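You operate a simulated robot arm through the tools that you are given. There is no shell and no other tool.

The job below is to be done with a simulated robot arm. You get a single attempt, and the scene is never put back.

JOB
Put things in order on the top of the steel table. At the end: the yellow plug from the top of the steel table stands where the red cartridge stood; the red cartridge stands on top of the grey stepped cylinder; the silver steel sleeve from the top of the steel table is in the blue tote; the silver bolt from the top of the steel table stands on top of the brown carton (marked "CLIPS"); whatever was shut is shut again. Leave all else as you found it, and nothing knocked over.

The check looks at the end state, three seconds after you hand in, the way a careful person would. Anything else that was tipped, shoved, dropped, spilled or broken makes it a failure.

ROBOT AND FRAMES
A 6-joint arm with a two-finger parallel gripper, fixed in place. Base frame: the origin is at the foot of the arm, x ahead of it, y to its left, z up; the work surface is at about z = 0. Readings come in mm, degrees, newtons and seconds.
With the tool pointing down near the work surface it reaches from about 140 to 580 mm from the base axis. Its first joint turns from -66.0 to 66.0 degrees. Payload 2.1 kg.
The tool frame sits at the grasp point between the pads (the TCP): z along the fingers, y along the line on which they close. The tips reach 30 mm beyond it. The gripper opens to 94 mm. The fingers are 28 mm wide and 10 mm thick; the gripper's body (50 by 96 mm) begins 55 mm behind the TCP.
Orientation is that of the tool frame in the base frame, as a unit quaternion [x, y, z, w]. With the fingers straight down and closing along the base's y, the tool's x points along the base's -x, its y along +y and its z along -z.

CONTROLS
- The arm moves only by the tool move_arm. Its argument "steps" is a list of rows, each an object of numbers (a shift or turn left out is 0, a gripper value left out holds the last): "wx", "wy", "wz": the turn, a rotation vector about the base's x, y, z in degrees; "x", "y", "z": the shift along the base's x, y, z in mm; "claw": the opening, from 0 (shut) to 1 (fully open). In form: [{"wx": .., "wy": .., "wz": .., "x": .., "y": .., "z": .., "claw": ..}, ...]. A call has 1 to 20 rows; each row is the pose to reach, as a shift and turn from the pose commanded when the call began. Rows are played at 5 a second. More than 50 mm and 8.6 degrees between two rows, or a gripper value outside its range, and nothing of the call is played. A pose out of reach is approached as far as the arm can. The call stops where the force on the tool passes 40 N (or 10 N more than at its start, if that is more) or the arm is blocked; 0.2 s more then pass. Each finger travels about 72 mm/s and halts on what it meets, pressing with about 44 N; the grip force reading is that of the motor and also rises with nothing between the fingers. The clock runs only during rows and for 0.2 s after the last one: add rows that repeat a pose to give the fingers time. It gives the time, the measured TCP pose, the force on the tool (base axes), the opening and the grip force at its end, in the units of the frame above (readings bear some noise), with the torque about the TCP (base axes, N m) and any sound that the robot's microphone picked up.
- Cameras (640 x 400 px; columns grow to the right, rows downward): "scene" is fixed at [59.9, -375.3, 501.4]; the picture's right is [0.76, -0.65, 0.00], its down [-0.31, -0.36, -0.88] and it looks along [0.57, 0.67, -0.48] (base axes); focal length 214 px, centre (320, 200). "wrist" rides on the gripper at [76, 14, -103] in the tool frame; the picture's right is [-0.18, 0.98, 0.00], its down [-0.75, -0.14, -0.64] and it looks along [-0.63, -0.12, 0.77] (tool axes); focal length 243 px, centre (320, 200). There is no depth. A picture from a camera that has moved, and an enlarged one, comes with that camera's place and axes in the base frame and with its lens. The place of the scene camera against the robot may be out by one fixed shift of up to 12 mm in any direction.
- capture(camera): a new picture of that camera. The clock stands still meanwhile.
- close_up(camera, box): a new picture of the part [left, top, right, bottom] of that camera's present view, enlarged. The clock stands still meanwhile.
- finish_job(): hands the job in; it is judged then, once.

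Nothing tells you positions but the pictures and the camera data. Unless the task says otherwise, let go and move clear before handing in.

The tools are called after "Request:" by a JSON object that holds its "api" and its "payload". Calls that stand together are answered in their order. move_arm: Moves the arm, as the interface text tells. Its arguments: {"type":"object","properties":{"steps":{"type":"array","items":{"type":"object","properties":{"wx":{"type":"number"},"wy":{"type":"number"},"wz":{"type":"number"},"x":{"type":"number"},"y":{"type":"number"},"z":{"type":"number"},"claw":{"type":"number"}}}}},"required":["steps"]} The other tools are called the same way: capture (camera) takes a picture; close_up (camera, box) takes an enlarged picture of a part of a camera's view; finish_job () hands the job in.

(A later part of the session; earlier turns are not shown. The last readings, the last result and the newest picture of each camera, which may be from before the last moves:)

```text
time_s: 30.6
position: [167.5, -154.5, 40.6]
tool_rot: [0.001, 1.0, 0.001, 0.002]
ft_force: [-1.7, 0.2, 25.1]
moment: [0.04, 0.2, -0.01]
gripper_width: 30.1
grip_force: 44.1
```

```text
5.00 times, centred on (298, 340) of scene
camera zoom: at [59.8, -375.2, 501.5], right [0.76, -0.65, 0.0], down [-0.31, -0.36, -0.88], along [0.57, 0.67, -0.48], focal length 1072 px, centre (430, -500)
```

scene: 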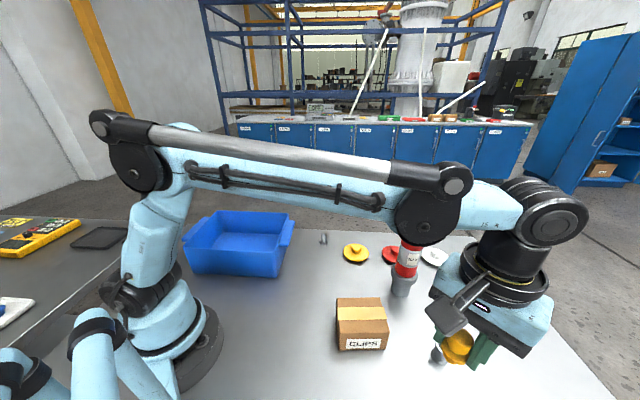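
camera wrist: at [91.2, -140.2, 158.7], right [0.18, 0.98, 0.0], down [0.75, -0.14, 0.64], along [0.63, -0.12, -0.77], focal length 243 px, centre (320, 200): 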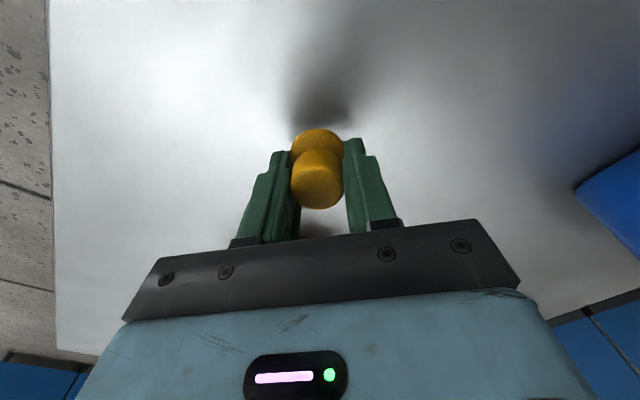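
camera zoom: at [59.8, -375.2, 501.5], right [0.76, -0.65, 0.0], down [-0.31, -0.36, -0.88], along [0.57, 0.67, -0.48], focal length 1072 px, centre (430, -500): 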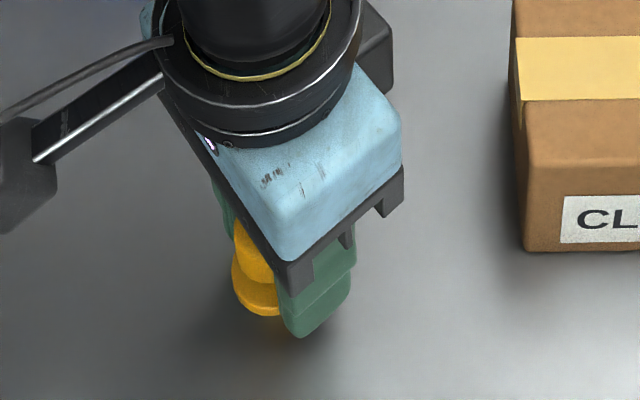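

It's firmly on the table (25 N). I'll back off slightly, open the fingers, and rise clear.

Request:
{"api": "move_arm", "payload": {"steps": [{"z": 0.8}, {"z": 0.8}, {"z": 0.8, "claw": 0.4}, {"z": 0.8, "claw": 0.55}, {"z": 0.8, "claw": 0.75}, {"z": 0.8, "claw": 0.75}, {"z": 10, "claw": 0.75}, {"z": 35, "claw": 0.75}, {"z": 70, "claw": 0.9}, {"z": 110, "claw": 1.0}, {"z": 150, "claw": 1.0}, {"z": 160, "claw": 1.0}, {"z": 160, "claw": 1.0}]}}

Request:
{"api": "capture", "payload": {"camera": "wrist"}}

Request:
{"api": "close_up", "payload": {"camera": "scene", "box": [250, 300, 346, 380]}}

```text
time_s: 33.4
position: [167.6, -155.4, 200.5]
tool_rot: [0.001, 1.0, 0.0, 0.001]
ft_force: [0.6, 0.1, 0.4]
moment: [-0.06, 0.0, 0.0]
gripper_width: 94.1
grip_force: 0.1
```

```text
taken
camera wrist: at [90.2, -141.6, 303.1], right [0.18, 0.98, 0.0], down [0.75, -0.14, 0.64], along [0.63, -0.12, -0.77], focal length 243 px, centre (320, 200)
```

wrist: 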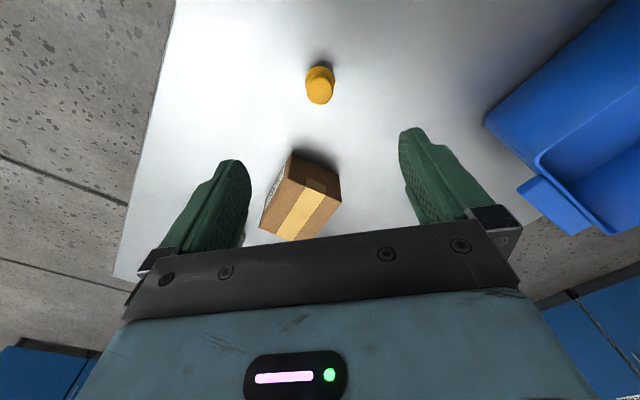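

```text
5.00 times, centred on (298, 340) of scene
camera zoom: at [59.9, -375.3, 501.4], right [0.76, -0.65, 0.0], down [-0.31, -0.36, -0.88], along [0.57, 0.67, -0.48], focal length 1072 px, centre (430, -500)
```

zoom: 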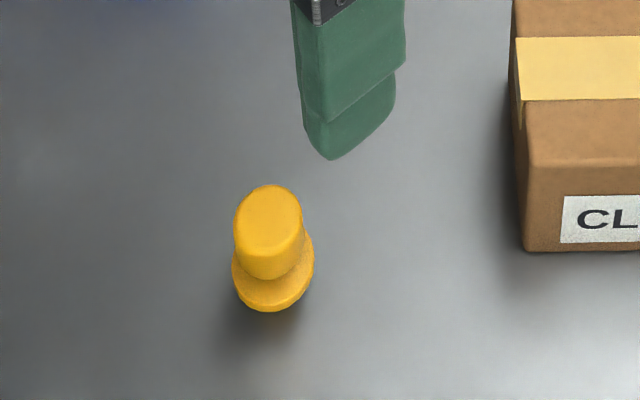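

The plug stands upright. Comparing the two scene pictures, it may be several millimetres off the cartridge's exact old centre, so I'll measure more carefully.

Request:
{"api": "close_up", "payload": {"camera": "wrist", "box": [256, 40, 384, 120]}}

Request:
{"api": "close_up", "payload": {"camera": "scene", "box": [266, 320, 314, 380]}}

Request:
{"api": "capture", "payload": {"camera": "scene"}}

```text
5.00 times, centred on (320, 80) of wrist
camera zoom: at [90.2, -141.6, 303.1], right [0.18, 0.98, 0.0], down [0.75, -0.14, 0.64], along [0.63, -0.12, -0.77], focal length 1213 px, centre (320, 800)
```

zoom: 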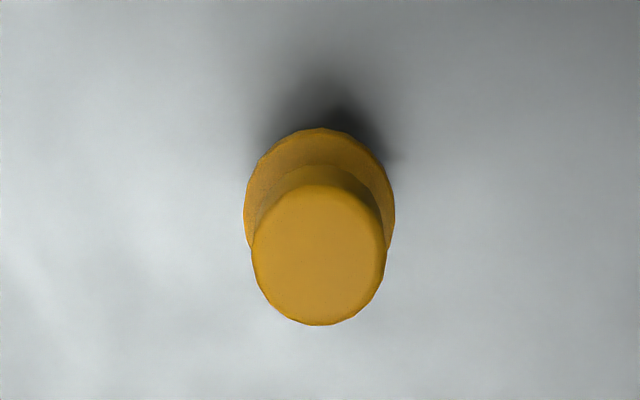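

```text
6.67 times, centred on (290, 350) of scene
camera zoom: at [59.9, -375.3, 501.4], right [0.76, -0.65, 0.0], down [-0.31, -0.36, -0.88], along [0.57, 0.67, -0.48], focal length 1430 px, centre (520, -800)
```

zoom: 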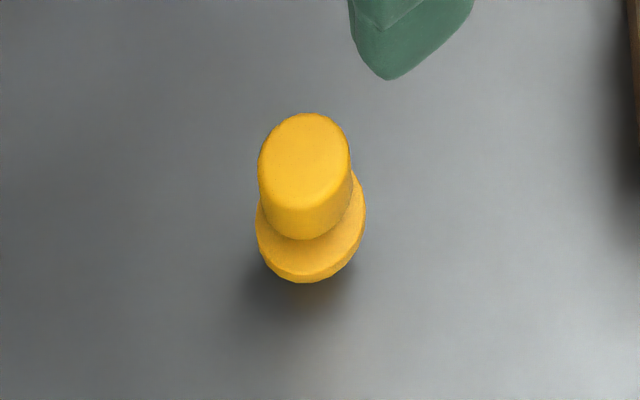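

```text
taken
```

scene: 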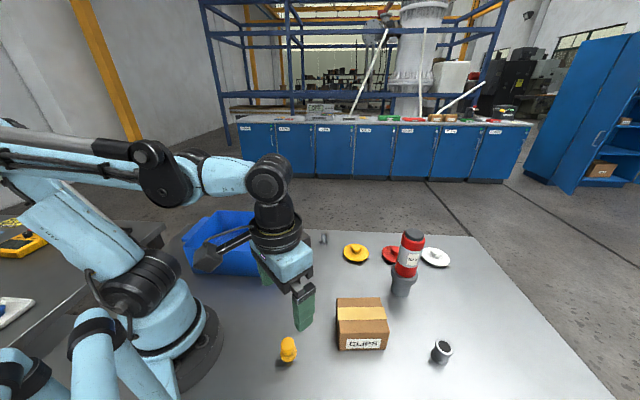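

Measured against the carton in the wrist views, the plug stands about 6 mm short in x of the cartridge's old centre, and 1–3 mm off in y. I'll re-grip it, lift slightly, shift it by (+6,-2) and set it down again.

Request:
{"api": "move_arm", "payload": {"steps": [{"z": -40}, {"z": -80}, {"z": -115}, {"z": -140}, {"z": -155}, {"z": -158.5}, {"z": -158.5}, {"z": -158.5, "claw": 0.7}, {"z": -158.5, "claw": 0.4}, {"z": -158.5, "claw": 0.15}, {"z": -158.5, "claw": 0.15}, {"z": -158.5, "claw": 0.15}]}}

```text
time_s: 36.0
position: [167.7, -155.8, 40.1]
tool_rot: [0.0, 1.0, 0.001, 0.001]
ft_force: [-0.3, 0.4, -0.8]
moment: [-0.01, 0.02, 0.0]
gripper_width: 29.9
grip_force: 43.9
```

Request:
{"api": "move_arm", "payload": {"steps": [{"z": 4}, {"z": 8}, {"x": 3, "y": -1, "z": 8}, {"x": 6, "y": -2, "z": 8}, {"x": 6, "y": -2, "z": 8}, {"x": 6, "y": -2, "z": 4}, {"x": 6, "y": -2, "z": 1}, {"x": 6, "y": -2, "z": 0}, {"x": 6, "y": -2, "z": 0}]}}

```text
time_s: 38.0
position: [175.0, -157.2, 41.6]
tool_rot: [-0.001, 1.0, 0.001, 0.001]
ft_force: [0.0, 0.4, -0.5]
moment: [0.01, -0.03, 0.01]
gripper_width: 30.0
grip_force: 44.0
```

Request:
{"api": "move_arm", "payload": {"steps": [{"z": -0.5}, {"z": -1.0}, {"z": -1.0}]}}

```text
time_s: 38.8
position: [175.3, -155.6, 41.5]
tool_rot: [0.001, 1.0, 0.0, 0.001]
ft_force: [0.2, 0.1, 0.1]
moment: [0.02, 0.03, 0.04]
gripper_width: 30.1
grip_force: 43.7
```

Request:
{"api": "move_arm", "payload": {"steps": [{"z": -0.4}, {"z": -0.4}]}}

```text
time_s: 39.4
position: [174.9, -156.1, 41.6]
tool_rot: [-0.001, 1.0, 0.001, 0.001]
ft_force: [0.0, 0.5, -0.1]
moment: [0.0, 0.03, 0.01]
gripper_width: 30.4
grip_force: 44.3
```

Request:
{"api": "move_arm", "payload": {"steps": [{"z": -0.5}, {"z": -0.5}]}}

```text
time_s: 40.0
position: [175.8, -157.2, 40.4]
tool_rot: [-0.001, 1.0, 0.001, 0.0]
ft_force: [-0.8, 0.4, 16.2]
moment: [0.07, 0.09, -0.04]
gripper_width: 30.1
grip_force: 44.1
```

Contact again (16 N), so the plug is on the table. I'll ease off, release and rise.

Request:
{"api": "move_arm", "payload": {"steps": [{"z": 0.4}, {"z": 0.4}, {"z": 0.4, "claw": 0.4}, {"z": 0.4, "claw": 0.55}, {"z": 0.4, "claw": 0.75}, {"z": 0.4, "claw": 0.75}, {"z": 10, "claw": 0.75}, {"z": 35, "claw": 0.75}, {"z": 70, "claw": 0.9}, {"z": 110, "claw": 1.0}, {"z": 142, "claw": 1.0}, {"z": 142, "claw": 1.0}, {"z": 142, "claw": 1.0}]}}

Request:
{"api": "capture", "payload": {"camera": "wrist"}}

Request:
{"api": "close_up", "payload": {"camera": "wrist", "box": [240, 40, 400, 180]}}

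Request:
{"api": "close_up", "payload": {"camera": "scene", "box": [250, 300, 346, 380]}}

```text
time_s: 42.8
position: [172.3, -156.0, 181.6]
tool_rot: [-0.001, 1.0, 0.0, 0.002]
ft_force: [1.0, -0.2, -0.8]
moment: [0.0, 0.0, 0.04]
gripper_width: 93.8
grip_force: 0.0
```

```text
taken
camera wrist: at [94.5, -141.1, 284.0], right [0.18, 0.98, 0.0], down [0.75, -0.14, 0.64], along [0.63, -0.12, -0.77], focal length 243 px, centre (320, 200)
```

wrist: 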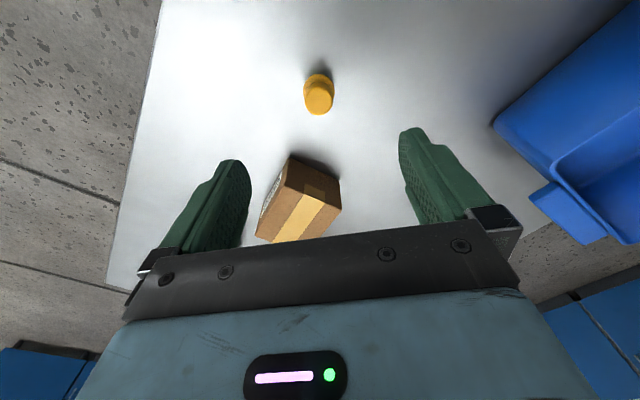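

```text
2.86 times, centred on (320, 110) of wrist
camera zoom: at [94.5, -141.1, 284.0], right [0.18, 0.98, 0.0], down [0.75, -0.14, 0.64], along [0.63, -0.12, -0.77], focal length 693 px, centre (320, 457)
```

zoom: 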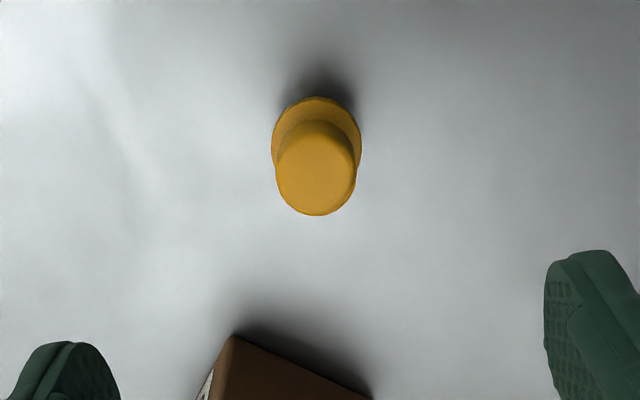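

```text
5.00 times, centred on (298, 340) of scene
camera zoom: at [59.9, -375.3, 501.4], right [0.76, -0.65, 0.0], down [-0.31, -0.36, -0.88], along [0.57, 0.67, -0.48], focal length 1072 px, centre (430, -500)
```

zoom: 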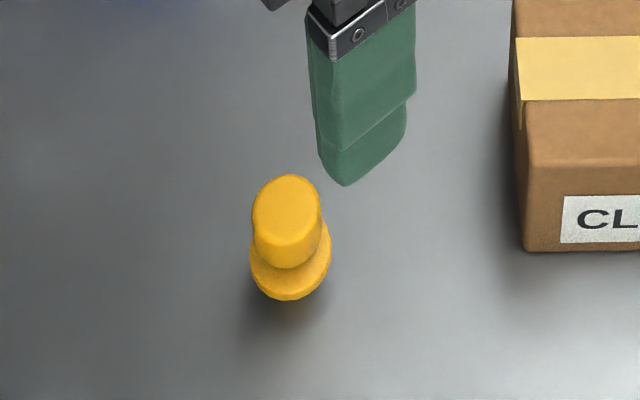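

Using just the lateral measurements from both cameras, which don't depend on height, the plug is now within about 3 mm of the cartridge's old centre. Next I'll go over to the steel sleeve.

Request:
{"api": "move_arm", "payload": {"steps": [{"z": 18}, {"x": 36, "y": -32, "z": 30}, {"x": 72, "y": -65, "z": 30}, {"x": 108, "y": -98, "z": 30}, {"x": 145, "y": -131, "z": 20}, {"x": 182, "y": -164, "z": 10}, {"x": 219, "y": -197, "z": 0}, {"x": 219, "y": -197, "z": -30}, {"x": 219, "y": -197, "z": -60}, {"x": 219, "y": -197, "z": -60}, {"x": 219, "y": -197, "z": -60}]}}

Request:
{"api": "capture", "payload": {"camera": "wrist"}}

Request:
{"api": "close_up", "payload": {"camera": "wrist", "box": [240, 70, 400, 170]}}

Request:
{"api": "capture", "payload": {"camera": "scene"}}

```text
refused: row 5 steps farther than a row can; nothing moved
```

```text
taken
camera wrist: at [94.5, -141.1, 284.0], right [0.18, 0.98, 0.0], down [0.75, -0.14, 0.64], along [0.63, -0.12, -0.77], focal length 243 px, centre (320, 200)
```

wrist: 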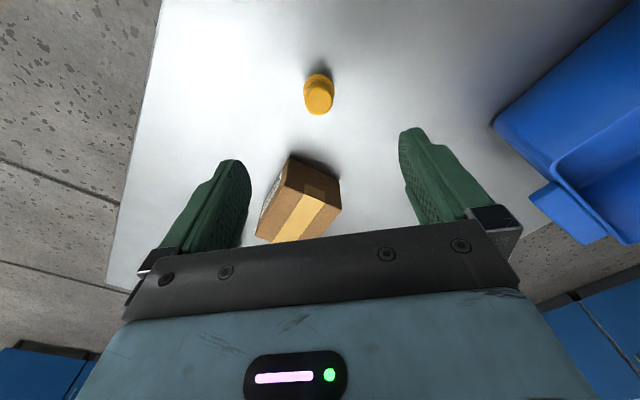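

```text
4.00 times, centred on (320, 120) of wrist
camera zoom: at [94.5, -141.1, 284.0], right [0.18, 0.98, 0.0], down [0.75, -0.14, 0.64], along [0.63, -0.12, -0.77], focal length 970 px, centre (320, 520)
```

zoom: 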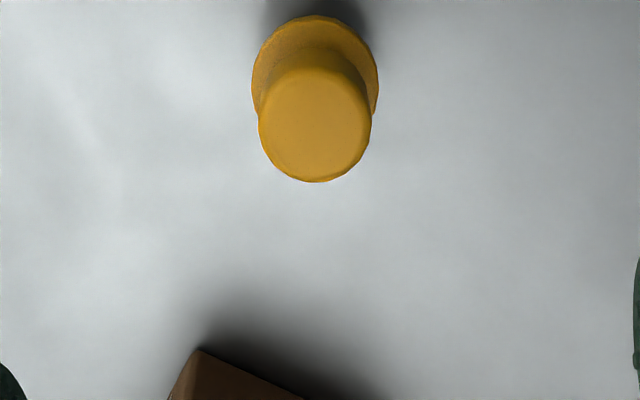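

```text
taken
```

scene: 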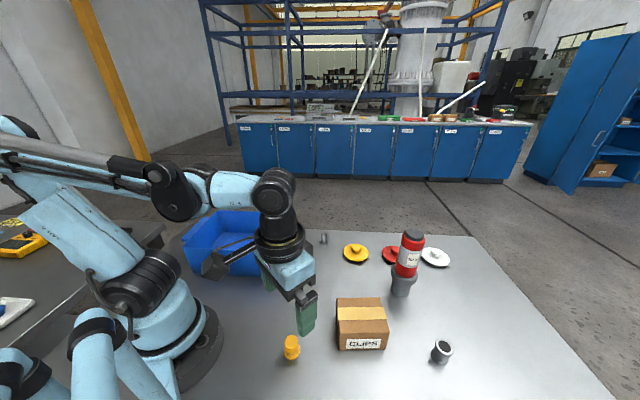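

That call was refused because a row was slightly too long. I'll repeat it with shorter rows.

Request:
{"api": "move_arm", "payload": {"steps": [{"z": 18}, {"x": 30, "y": -27, "z": 30}, {"x": 62, "y": -56, "z": 30}, {"x": 94, "y": -85, "z": 30}, {"x": 126, "y": -113, "z": 30}, {"x": 158, "y": -142, "z": 25}, {"x": 190, "y": -171, "z": 15}, {"x": 219, "y": -197, "z": 0}, {"x": 219, "y": -197, "z": -30}, {"x": 219, "y": -197, "z": -60}, {"x": 219, "y": -197, "z": -60}, {"x": 219, "y": -197, "z": -60}]}}

Request:
{"api": "capture", "payload": {"camera": "wrist"}}

Request:
{"api": "close_up", "payload": {"camera": "wrist", "box": [240, 70, 400, 170]}}

Request:
{"api": "capture", "payload": {"camera": "scene"}}

```text
time_s: 45.4
position: [394.6, -352.1, 123.0]
tool_rot: [0.0, 1.0, 0.001, 0.001]
ft_force: [0.3, 0.9, -0.8]
moment: [-0.01, -0.03, -0.02]
gripper_width: 93.9
grip_force: 0.0
```

```text
taken
camera wrist: at [317.9, -338.6, 225.7], right [0.18, 0.98, 0.0], down [0.75, -0.14, 0.64], along [0.63, -0.12, -0.77], focal length 243 px, centre (320, 200)
```

wrist: 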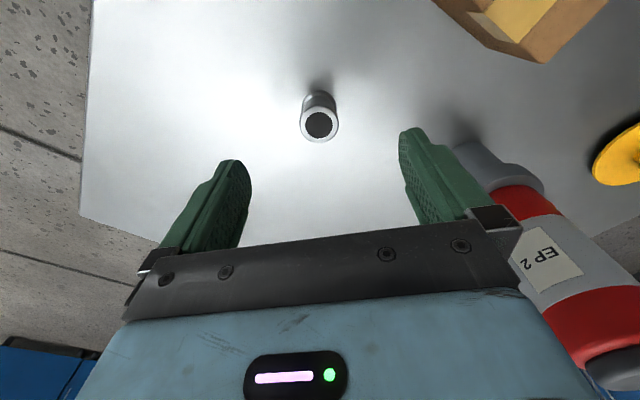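

```text
4.00 times, centred on (320, 120) of wrist
camera zoom: at [317.9, -338.6, 225.7], right [0.18, 0.98, 0.0], down [0.75, -0.14, 0.64], along [0.63, -0.12, -0.77], focal length 970 px, centre (320, 520)
```

zoom: 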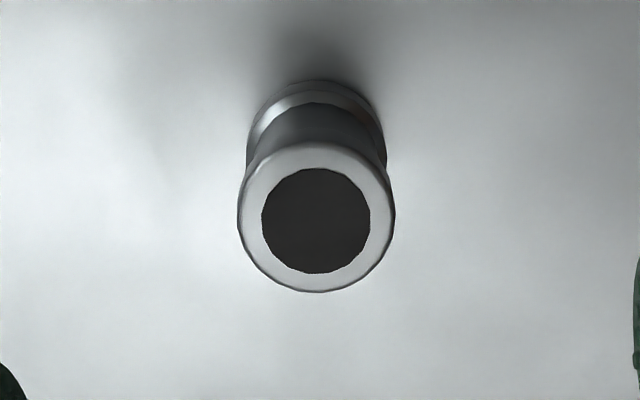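

```text
taken
```

scene: 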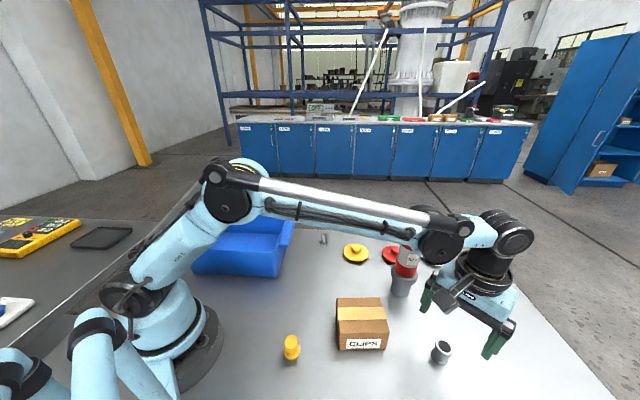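

The sleeve is centred under the gripper, within 1 mm laterally. I'll come down to TCP z≈34 and grip across both of its flanges.

Request:
{"api": "move_arm", "payload": {"steps": [{"y": -0.8, "z": -25}, {"y": -0.8, "z": -50}, {"y": -0.8, "z": -70}, {"y": -0.8, "z": -82}, {"y": -0.8, "z": -88.5}, {"y": -0.8, "z": -88.5}, {"y": -0.8, "z": -88.5, "claw": 0.7}, {"y": -0.8, "z": -88.5, "claw": 0.45}, {"y": -0.8, "z": -88.5, "claw": 0.2}, {"y": -0.8, "z": -88.5, "claw": 0.2}, {"y": -0.8, "z": -88.5, "claw": 0.2}]}}

Request:
{"api": "capture", "payload": {"camera": "wrist"}}

```text
time_s: 47.8
position: [394.8, -355.4, 34.4]
tool_rot: [0.0, 1.0, 0.001, 0.002]
ft_force: [-0.8, 0.2, -0.6]
moment: [0.0, 0.02, -0.05]
gripper_width: 30.1
grip_force: 43.8
```

```text
taken
camera wrist: at [317.1, -341.5, 137.9], right [0.18, 0.98, 0.0], down [0.75, -0.14, 0.64], along [0.63, -0.12, -0.77], focal length 243 px, centre (320, 200)
```

wrist: 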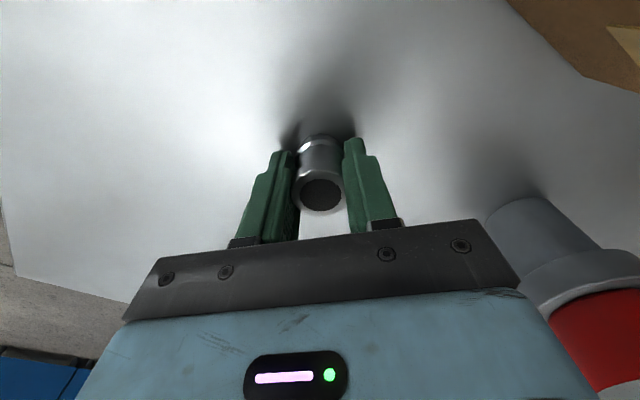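

The sleeve is gripped at 30.1 mm width. I'll lift it and carry it inward and across to the tote, clear of the cartridge stack.

Request:
{"api": "move_arm", "payload": {"steps": [{"z": 10}, {"z": 45}, {"z": 85}, {"z": 125}, {"z": 165}, {"x": -25, "y": 30, "z": 180}, {"x": -50, "y": 60, "z": 186}, {"x": -72, "y": 88, "z": 186}, {"x": -94, "y": 116, "z": 186}, {"x": -106, "y": 156, "z": 186}, {"x": -118, "y": 196, "z": 186}, {"x": -130, "y": 236, "z": 186}, {"x": -142, "y": 276, "z": 186}, {"x": -150, "y": 316, "z": 186}, {"x": -158, "y": 356, "z": 186}, {"x": -165, "y": 396, "z": 186}, {"x": -170, "y": 436, "z": 186}, {"x": -172, "y": 460, "z": 186}, {"x": -172, "y": 460, "z": 186}, {"x": -172, "y": 460, "z": 186}]}}

Request:
{"api": "capture", "payload": {"camera": "wrist"}}

Request:
{"api": "capture", "payload": {"camera": "scene"}}

```text
time_s: 52.0
position: [222.3, 108.3, 221.3]
tool_rot: [0.0, 1.0, 0.001, 0.002]
ft_force: [-0.1, 0.6, -0.7]
moment: [-0.02, 0.01, 0.0]
gripper_width: 30.2
grip_force: 43.1
```

```text
taken
camera wrist: at [144.8, 121.4, 323.7], right [0.18, 0.98, 0.0], down [0.75, -0.14, 0.64], along [0.63, -0.12, -0.77], focal length 243 px, centre (320, 200)
```

wrist: 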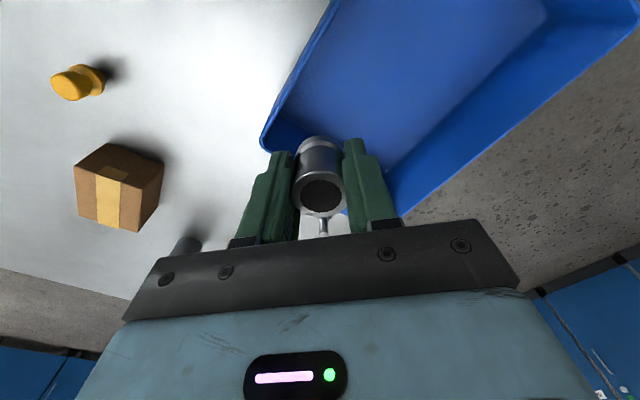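

```text
taken
```

scene: 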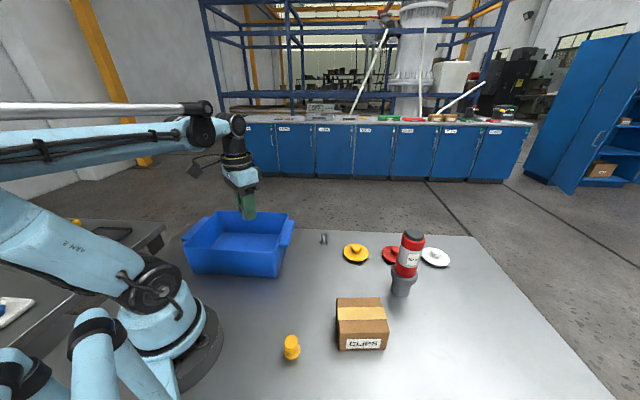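

I see the tote's near corner at about (248,45), which puts its centre near (220,200). I'll move over the inside of the tote and look before lowering.

Request:
{"api": "move_arm", "payload": {"steps": [{"x": 2, "y": 30}, {"x": 4, "y": 60}, {"x": 6, "y": 87}, {"x": 6, "y": 87}, {"x": 6, "y": 87, "z": -30}, {"x": 6, "y": 87, "z": -60}, {"x": 6, "y": 87, "z": -60}]}}

Request:
{"api": "capture", "payload": {"camera": "wrist"}}

Request:
{"api": "close_up", "payload": {"camera": "scene", "box": [160, 170, 320, 290]}}

```text
time_s: 53.6
position: [225.9, 191.0, 160.5]
tool_rot: [0.0, 1.0, 0.002, 0.002]
ft_force: [0.5, -1.2, -0.7]
moment: [0.01, 0.02, -0.01]
gripper_width: 30.2
grip_force: 43.8
```

```text
taken
camera wrist: at [149.0, 204.6, 262.6], right [0.18, 0.98, 0.0], down [0.75, -0.14, 0.64], along [0.63, -0.12, -0.77], focal length 243 px, centre (320, 200)
```

wrist: 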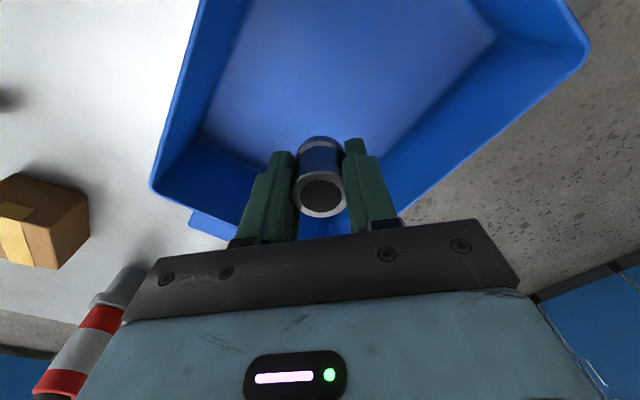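

```text
3.33 times, centred on (240, 230) of scene
camera zoom: at [59.9, -375.3, 501.4], right [0.76, -0.65, 0.0], down [-0.31, -0.36, -0.88], along [0.57, 0.67, -0.48], focal length 715 px, centre (587, 100)
```

zoom: 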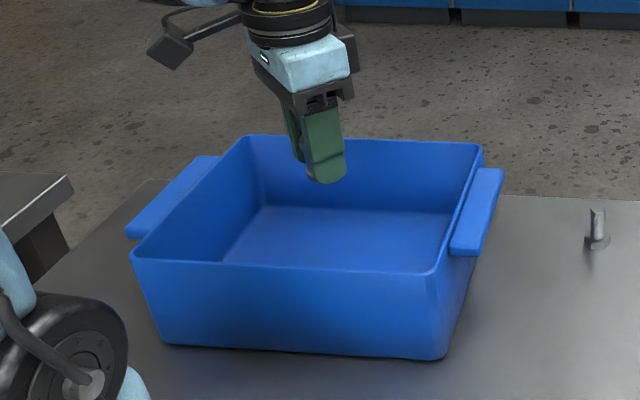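

The gripper is over the middle of the tote. I'll lower the sleeve inside to just above the floor.

Request:
{"api": "move_arm", "payload": {"steps": [{"z": -25}, {"z": -50}, {"z": -75}, {"z": -95}, {"z": -108}, {"z": -112}, {"z": -112}]}}

Request:
{"api": "close_up", "payload": {"camera": "scene", "box": [160, 170, 320, 290]}}

Request:
{"api": "capture", "payload": {"camera": "wrist"}}

```text
time_s: 55.2
position: [226.7, 194.3, 48.0]
tool_rot: [-0.001, 1.0, 0.002, 0.001]
ft_force: [0.1, 0.3, -1.5]
moment: [-0.01, 0.02, 0.03]
gripper_width: 30.5
grip_force: 44.1
```

```text
3.33 times, centred on (240, 230) of scene
camera zoom: at [59.9, -375.3, 501.4], right [0.76, -0.65, 0.0], down [-0.31, -0.36, -0.88], along [0.57, 0.67, -0.48], focal length 715 px, centre (587, 100)
```

zoom: 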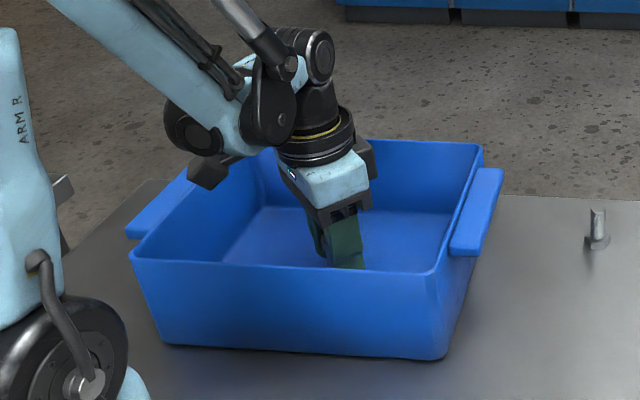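

```text
taken
camera wrist: at [149.6, 208.0, 149.5], right [0.18, 0.98, 0.0], down [0.75, -0.14, 0.64], along [0.63, -0.12, -0.77], focal length 243 px, centre (320, 200)
```

wrist: 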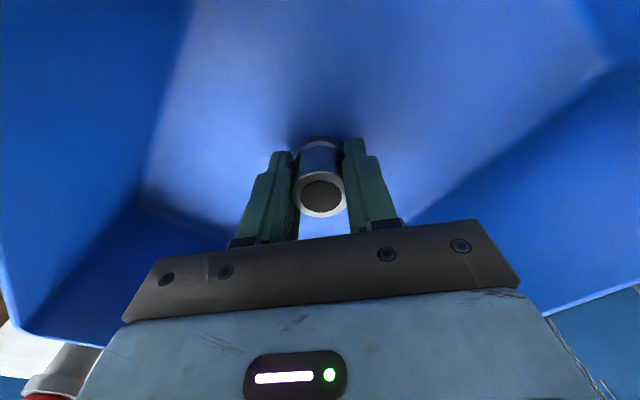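

Request:
{"api": "move_arm", "payload": {"steps": [{"z": -3}, {"z": -6}, {"z": -6}]}}

```text
time_s: 56.0
position: [226.6, 192.9, 42.2]
tool_rot: [0.0, 1.0, 0.001, 0.001]
ft_force: [-0.3, 0.7, -1.5]
moment: [-0.02, -0.03, 0.03]
gripper_width: 30.3
grip_force: 44.2
```

Request:
{"api": "move_arm", "payload": {"steps": [{"z": -1}, {"z": -2}, {"z": -2}]}}

```text
time_s: 56.8
position: [227.4, 194.0, 40.3]
tool_rot: [-0.001, 1.0, 0.001, 0.0]
ft_force: [-5.4, 0.9, 34.9]
moment: [0.02, 0.03, 0.05]
gripper_width: 30.7
grip_force: 43.9
```

It's touching the tote floor (35 N). I'll ease off 1.2 mm, open moderately and rise straight out.

Request:
{"api": "move_arm", "payload": {"steps": [{"z": 1.2}, {"z": 1.2}, {"z": 1.2, "claw": 0.4}, {"z": 1.2, "claw": 0.5}, {"z": 1.2, "claw": 0.6}, {"z": 1.2, "claw": 0.6}, {"z": 12, "claw": 0.6}, {"z": 40, "claw": 0.6}, {"z": 75, "claw": 0.6}, {"z": 115, "claw": 0.6}, {"z": 155, "claw": 0.6}, {"z": 180, "claw": 0.8}, {"z": 180, "claw": 0.8}]}}

Request:
{"api": "capture", "payload": {"camera": "wrist"}}

Request:
{"api": "capture", "payload": {"camera": "scene"}}

```text
time_s: 59.6
position: [228.2, 192.3, 220.5]
tool_rot: [0.0, 1.0, 0.001, 0.001]
ft_force: [0.3, 1.0, 0.0]
moment: [-0.01, -0.01, -0.01]
gripper_width: 75.3
grip_force: 0.0
```

```text
taken
camera wrist: at [151.5, 206.9, 323.1], right [0.18, 0.98, 0.0], down [0.75, -0.14, 0.64], along [0.63, -0.12, -0.77], focal length 243 px, centre (320, 200)
```

wrist: 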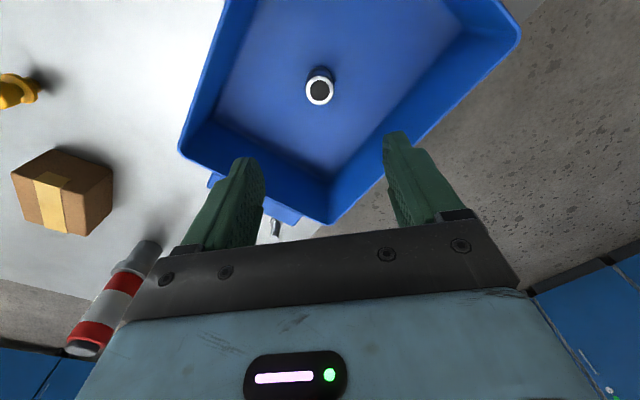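

```text
taken
```

scene: 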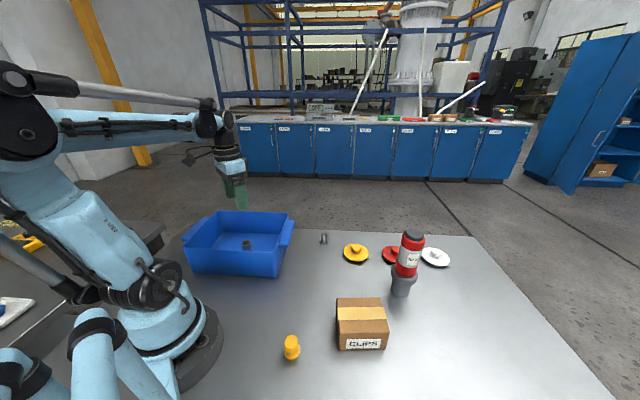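

The sleeve stands upright in the tote. Next I'll go over to the bolt, near (445,68), and look at it from above.

Request:
{"api": "move_arm", "payload": {"steps": [{"x": 36, "y": -20}, {"x": 72, "y": -41}, {"x": 108, "y": -61}, {"x": 144, "y": -82}, {"x": 180, "y": -102}, {"x": 215, "y": -122, "claw": 1.0}, {"x": 215, "y": -122, "z": -30}, {"x": 215, "y": -122, "z": -60}, {"x": 215, "y": -122, "z": -70}, {"x": 215, "y": -122, "z": -70}]}}

Request:
{"api": "capture", "payload": {"camera": "wrist"}}

Request:
{"api": "close_up", "payload": {"camera": "wrist", "box": [240, 70, 400, 170]}}

Request:
{"api": "close_up", "payload": {"camera": "scene", "box": [280, 190, 400, 270]}}

```text
time_s: 61.8
position: [442.9, 67.7, 150.4]
tool_rot: [0.0, 1.0, 0.001, 0.002]
ft_force: [-1.3, -1.0, 0.9]
moment: [-0.03, 0.01, -0.02]
gripper_width: 94.2
grip_force: 0.0
```

```text
taken
camera wrist: at [366.1, 82.2, 251.8], right [0.18, 0.98, 0.0], down [0.75, -0.14, 0.64], along [0.63, -0.12, -0.77], focal length 243 px, centre (320, 200)
```

wrist: 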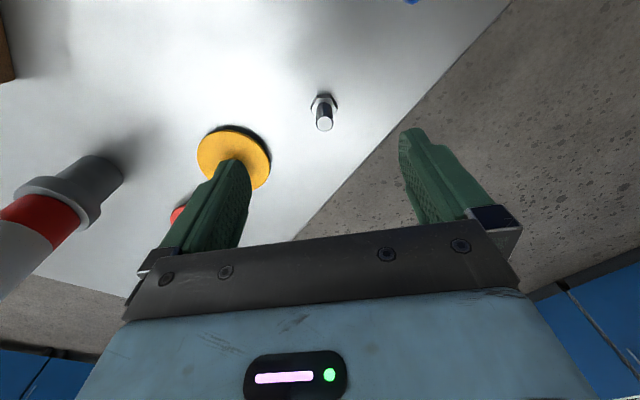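

```text
4.00 times, centred on (320, 120) of wrist
camera zoom: at [366.1, 82.2, 251.8], right [0.18, 0.98, 0.0], down [0.75, -0.14, 0.64], along [0.63, -0.12, -0.77], focal length 970 px, centre (320, 520)
```

zoom: 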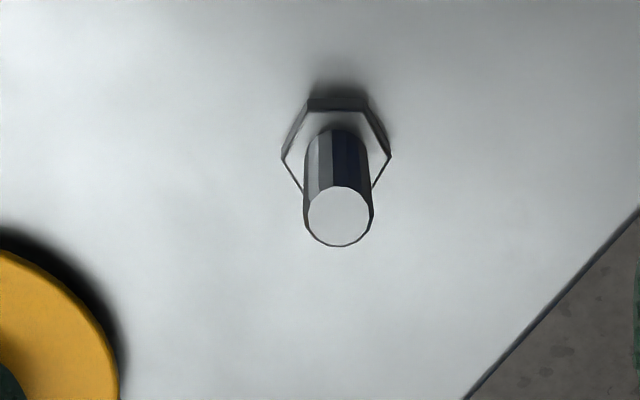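

```text
5.00 times, centred on (340, 230) of scene
camera zoom: at [59.9, -375.3, 501.4], right [0.76, -0.65, 0.0], down [-0.31, -0.36, -0.88], along [0.57, 0.67, -0.48], focal length 1072 px, centre (220, 50)
```

zoom: 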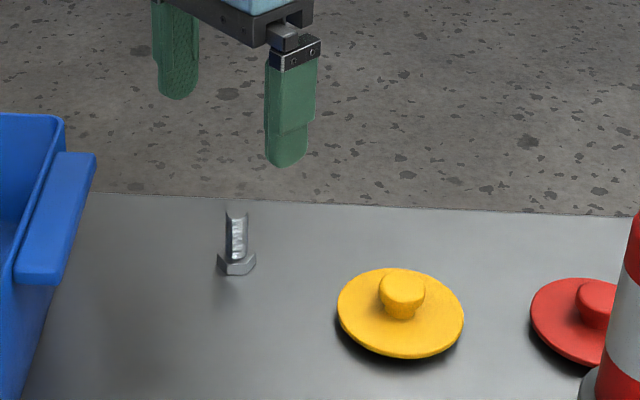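

The bolt stands on its hex head, with a shaft of about 14 mm and a height of about 45 mm, offset about (+8.6,+2.7) from the grip axis. I'll shift and come down to z≈90 to check.

Request:
{"api": "move_arm", "payload": {"steps": [{"x": 8.5, "y": 2.7}, {"x": 8.5, "y": 2.7, "z": -20}, {"x": 8.5, "y": 2.7, "z": -40}, {"x": 8.5, "y": 2.7, "z": -60}, {"x": 8.5, "y": 2.7, "z": -60}, {"x": 8.5, "y": 2.7, "z": -60}]}}

Request:
{"api": "close_up", "payload": {"camera": "wrist", "box": [240, 90, 400, 190]}}

Request:
{"api": "close_up", "payload": {"camera": "scene", "box": [280, 190, 400, 270]}}

```text
time_s: 63.2
position: [452.0, 72.3, 91.1]
tool_rot: [0.0, 1.0, 0.001, 0.001]
ft_force: [-0.3, -0.1, -0.1]
moment: [0.0, -0.02, 0.02]
gripper_width: 93.9
grip_force: 0.0
```

```text
4.00 times, centred on (320, 140) of wrist
camera zoom: at [374.4, 86.1, 193.1], right [0.18, 0.98, 0.0], down [0.75, -0.14, 0.64], along [0.63, -0.12, -0.77], focal length 970 px, centre (320, 440)
```

zoom: 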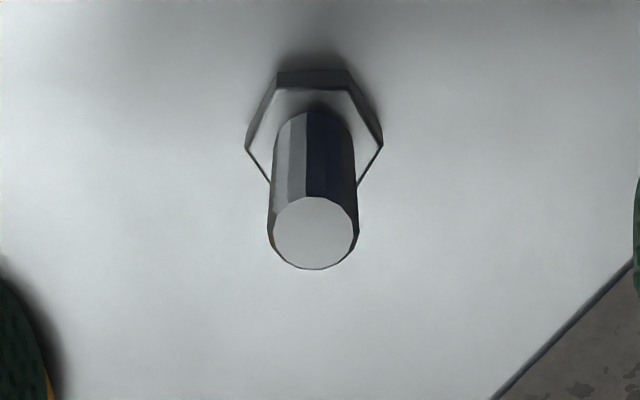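

```text
5.00 times, centred on (340, 230) of scene
camera zoom: at [59.9, -375.3, 501.4], right [0.76, -0.65, 0.0], down [-0.31, -0.36, -0.88], along [0.57, 0.67, -0.48], focal length 1072 px, centre (220, 50)
```

zoom: 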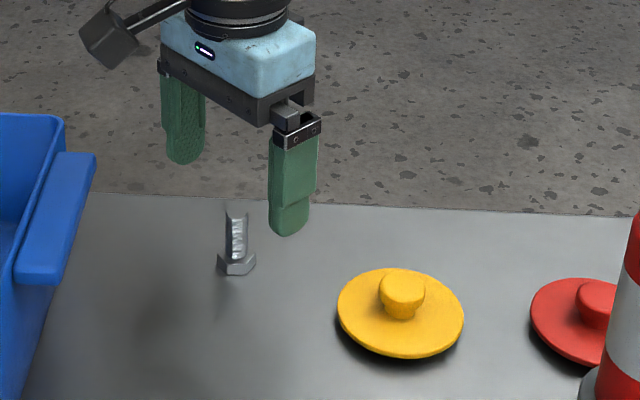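

The bolt is centred. I'll lower to TCP z≈45, with the tips above the hex head, and close on the shaft.

Request:
{"api": "move_arm", "payload": {"steps": [{"y": -0.9, "z": -15}, {"y": -0.9, "z": -30}, {"y": -0.9, "z": -40}, {"y": -0.9, "z": -45}, {"y": -0.9, "z": -45}, {"y": -0.9, "z": -45, "claw": 0.7}, {"y": -0.9, "z": -45, "claw": 0.4}, {"y": -0.9, "z": -45, "claw": 0.2}, {"y": -0.9, "z": -45, "claw": 0.03}, {"y": -0.9, "z": -45, "claw": 0.03}, {"y": -0.9, "z": -45, "claw": 0.03}]}}

Request:
{"api": "close_up", "payload": {"camera": "wrist", "box": [224, 100, 416, 220]}}

Request:
{"api": "close_up", "payload": {"camera": "scene", "box": [280, 190, 400, 270]}}

```text
time_s: 65.6
position: [451.1, 70.9, 45.7]
tool_rot: [-0.001, 1.0, 0.001, 0.001]
ft_force: [-0.7, -0.2, -0.4]
moment: [-0.03, -0.01, 0.0]
gripper_width: 14.6
grip_force: 43.8
```

```text
3.33 times, centred on (320, 160) of wrist
camera zoom: at [374.0, 85.5, 148.0], right [0.18, 0.98, 0.0], down [0.75, -0.14, 0.64], along [0.63, -0.12, -0.77], focal length 809 px, centre (320, 333)
```

zoom: 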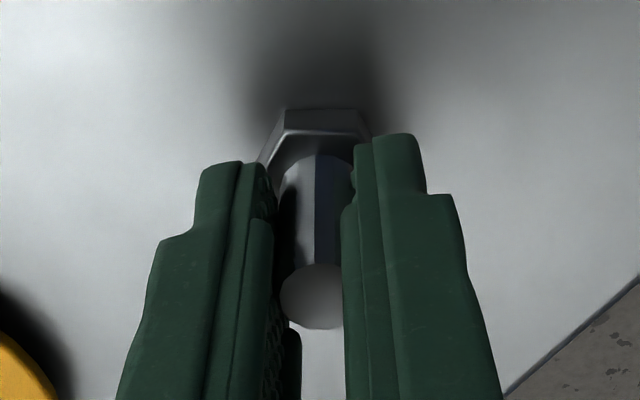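

```text
5.00 times, centred on (340, 230) of scene
camera zoom: at [59.9, -375.3, 501.4], right [0.76, -0.65, 0.0], down [-0.31, -0.36, -0.88], along [0.57, 0.67, -0.48], focal length 1072 px, centre (220, 50)
```

zoom: 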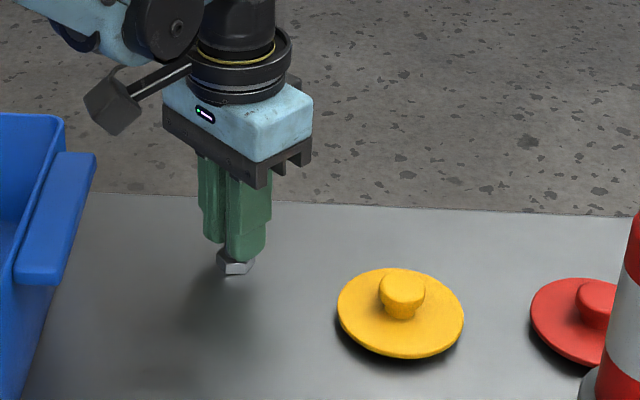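

The bolt is gripped at 14.6 mm width. I'll lift it and carry it at height to above the carton.

Request:
{"api": "move_arm", "payload": {"steps": [{"z": 8}, {"z": 40}, {"z": 80}, {"z": 120}, {"z": 155}, {"x": -18, "y": -35, "z": 160}, {"x": -36, "y": -70, "z": 160}, {"x": -54, "y": -105, "z": 160}, {"x": -72, "y": -140, "z": 160}, {"x": -90, "y": -175, "z": 160}, {"x": -108, "y": -210, "z": 160}, {"x": -126, "y": -245, "z": 160}, {"x": -145.7, "y": -284, "z": 160}, {"x": -145.7, "y": -284, "z": 160}, {"x": -145.7, "y": -284, "z": 130}, {"x": -145.7, "y": -284, "z": 110}, {"x": -145.7, "y": -284, "z": 110}, {"x": -145.7, "y": -284, "z": 110}]}}

Request:
{"api": "capture", "payload": {"camera": "wrist"}}

Request:
{"api": "close_up", "payload": {"camera": "scene", "box": [300, 240, 428, 360]}}

```text
time_s: 69.4
position: [306.1, -213.5, 156.3]
tool_rot: [-0.001, 1.0, 0.0, 0.001]
ft_force: [-0.2, -0.4, -2.1]
moment: [0.02, 0.01, 0.01]
gripper_width: 14.7
grip_force: 43.9
```

```text
taken
camera wrist: at [228.4, -199.1, 259.1], right [0.18, 0.98, 0.0], down [0.75, -0.14, 0.64], along [0.63, -0.12, -0.77], focal length 243 px, centre (320, 200)
```

wrist: 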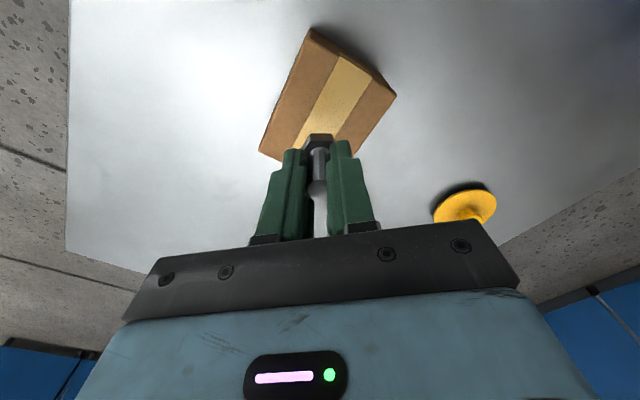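

```text
3.33 times, centred on (364, 300) of scene
camera zoom: at [59.9, -375.3, 501.4], right [0.76, -0.65, 0.0], down [-0.31, -0.36, -0.88], along [0.57, 0.67, -0.48], focal length 715 px, centre (173, -133)
```

zoom: 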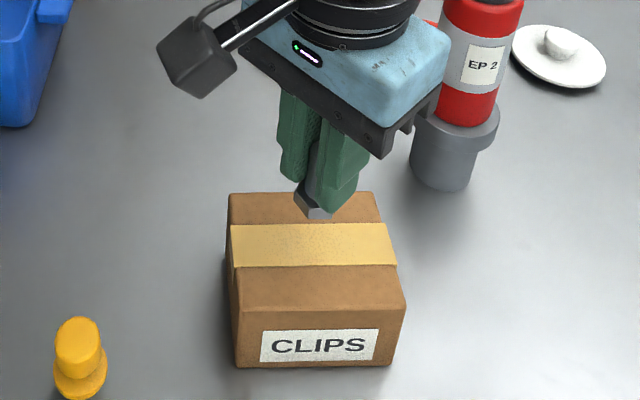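

The bolt is over the middle of the carton top. I'll nudge it by (+1.5,+2.5), come down to just above the top and check.

Request:
{"api": "move_arm", "payload": {"steps": [{"x": 1.5, "y": 2.5}, {"x": 1.5, "y": 2.5, "z": -12}, {"x": 1.5, "y": 2.5, "z": -24}, {"x": 1.5, "y": 2.5, "z": -33}, {"x": 1.5, "y": 2.5, "z": -33}, {"x": 1.5, "y": 2.5, "z": -33}]}}

Request:
{"api": "close_up", "payload": {"camera": "scene", "box": [320, 270, 400, 350]}}

Request:
{"api": "capture", "payload": {"camera": "wrist"}}

```text
time_s: 70.8
position: [307.6, -209.6, 121.4]
tool_rot: [0.0, 1.0, 0.001, 0.002]
ft_force: [-0.2, 1.3, 0.5]
moment: [-0.01, -0.01, -0.02]
gripper_width: 14.6
grip_force: 43.9
```

```text
5.00 times, centred on (360, 310) of scene
camera zoom: at [59.9, -375.3, 501.4], right [0.76, -0.65, 0.0], down [-0.31, -0.36, -0.88], along [0.57, 0.67, -0.48], focal length 1072 px, centre (120, -350)
```

zoom: 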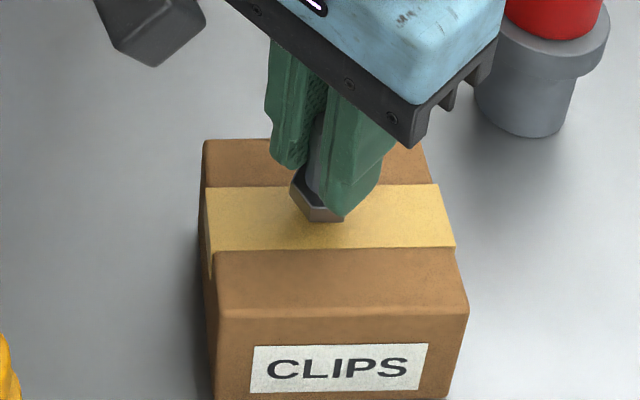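

```text
taken
camera wrist: at [230.2, -195.1, 225.1], right [0.18, 0.98, 0.0], down [0.75, -0.14, 0.64], along [0.63, -0.12, -0.77], focal length 243 px, centre (320, 200)
```

wrist: 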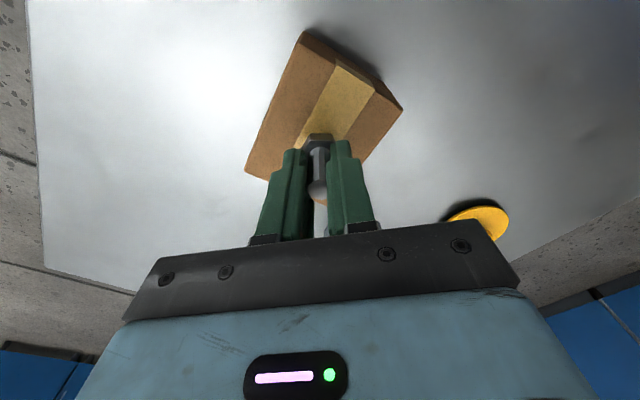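

Request:
{"api": "move_arm", "payload": {"steps": [{"z": -3}, {"z": -6}, {"z": -6}]}}

```text
time_s: 71.6
position: [308.0, -209.6, 115.9]
tool_rot: [0.0, 1.0, 0.001, 0.001]
ft_force: [0.3, 0.1, -1.2]
moment: [-0.02, -0.02, 0.01]
gripper_width: 14.9
grip_force: 44.5
```

Request:
{"api": "move_arm", "payload": {"steps": [{"z": -2}, {"z": -4}, {"z": -4}]}}

Request:
{"api": "close_up", "payload": {"camera": "scene", "box": [320, 270, 400, 350]}}

```text
time_s: 72.4
position: [306.6, -209.6, 111.5]
tool_rot: [-0.001, 1.0, 0.001, 0.001]
ft_force: [0.7, -0.7, -0.4]
moment: [0.01, 0.01, -0.05]
gripper_width: 15.2
grip_force: 43.9
```

```text
5.00 times, centred on (360, 310) of scene
camera zoom: at [59.9, -375.3, 501.4], right [0.76, -0.65, 0.0], down [-0.31, -0.36, -0.88], along [0.57, 0.67, -0.48], focal length 1072 px, centre (120, -350)
```

zoom: 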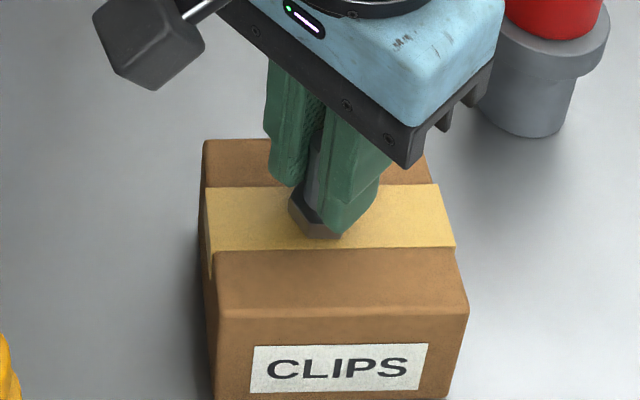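

Request:
{"api": "move_arm", "payload": {"steps": [{"z": -1}, {"z": -1}]}}

```text
time_s: 73.0
position: [307.4, -208.3, 111.1]
tool_rot: [0.0, 1.0, 0.001, 0.001]
ft_force: [-0.4, 0.6, 0.1]
moment: [0.0, -0.02, -0.01]
gripper_width: 14.5
grip_force: 44.5
```

Request:
{"api": "move_arm", "payload": {"steps": [{"z": -0.8}, {"z": -0.8}]}}

```text
time_s: 73.6
position: [307.6, -208.6, 110.5]
tool_rot: [0.0, 1.0, 0.001, 0.001]
ft_force: [0.3, -0.1, -0.3]
moment: [-0.02, -0.01, 0.02]
gripper_width: 15.0
grip_force: 44.3
```

Request:
{"api": "move_arm", "payload": {"steps": [{"z": -1}, {"z": -1}]}}

Request:
{"api": "close_up", "payload": {"camera": "scene", "box": [340, 290, 380, 320]}}

```text
time_s: 74.2
position: [308.6, -209.7, 109.4]
tool_rot: [-0.001, 1.0, 0.001, 0.0]
ft_force: [-0.8, 1.8, 36.8]
moment: [0.19, -0.06, 0.04]
gripper_width: 15.0
grip_force: 44.0
```

```text
13.33 times, centred on (360, 305) of scene
camera zoom: at [59.8, -375.2, 501.5], right [0.76, -0.65, 0.0], down [-0.31, -0.36, -0.88], along [0.57, 0.67, -0.48], focal length 2860 px, centre (-213, -1200)
```

zoom: 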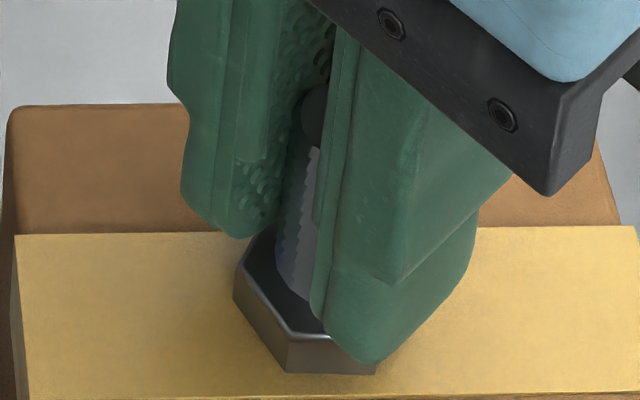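

The bolt is resting on the carton (37 N). I'll ease off 0.8 mm, open slowly and rise straight up.

Request:
{"api": "move_arm", "payload": {"steps": [{"z": 0.7}, {"z": 0.8}, {"z": 0.8, "claw": 0.2}, {"z": 0.8, "claw": 0.3}, {"z": 0.8, "claw": 0.45}, {"z": 0.8, "claw": 0.45}, {"z": 0.8, "claw": 0.45}]}}

Request:
{"api": "close_up", "payload": {"camera": "scene", "box": [330, 270, 400, 350]}}

Request:
{"api": "close_up", "payload": {"camera": "wrist", "box": [224, 100, 416, 220]}}

```text
time_s: 75.8
position: [305.6, -209.8, 110.6]
tool_rot: [0.001, 1.0, 0.0, 0.002]
ft_force: [0.2, -0.7, -0.5]
moment: [0.0, 0.02, 0.0]
gripper_width: 42.5
grip_force: 0.1
```

```text
5.00 times, centred on (365, 310) of scene
camera zoom: at [59.9, -375.3, 501.4], right [0.76, -0.65, 0.0], down [-0.31, -0.36, -0.88], along [0.57, 0.67, -0.48], focal length 1072 px, centre (95, -350)
```

zoom: 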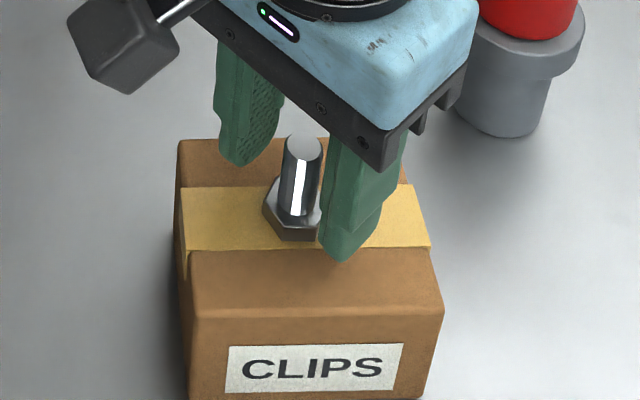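

```text
3.33 times, centred on (320, 160) of wrist
camera zoom: at [229.9, -195.3, 213.1], right [0.18, 0.98, 0.0], down [0.75, -0.14, 0.64], along [0.63, -0.12, -0.77], focal length 809 px, centre (320, 333)
```

zoom: 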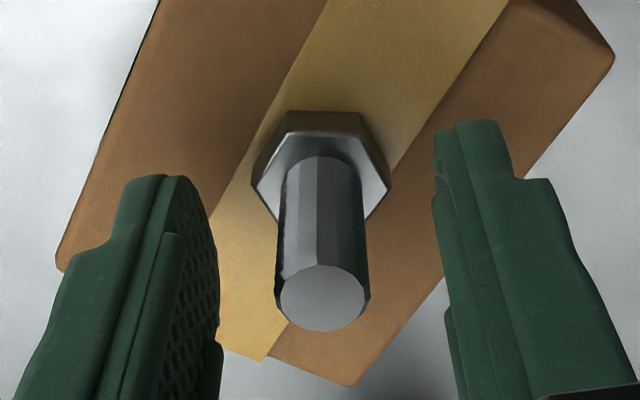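

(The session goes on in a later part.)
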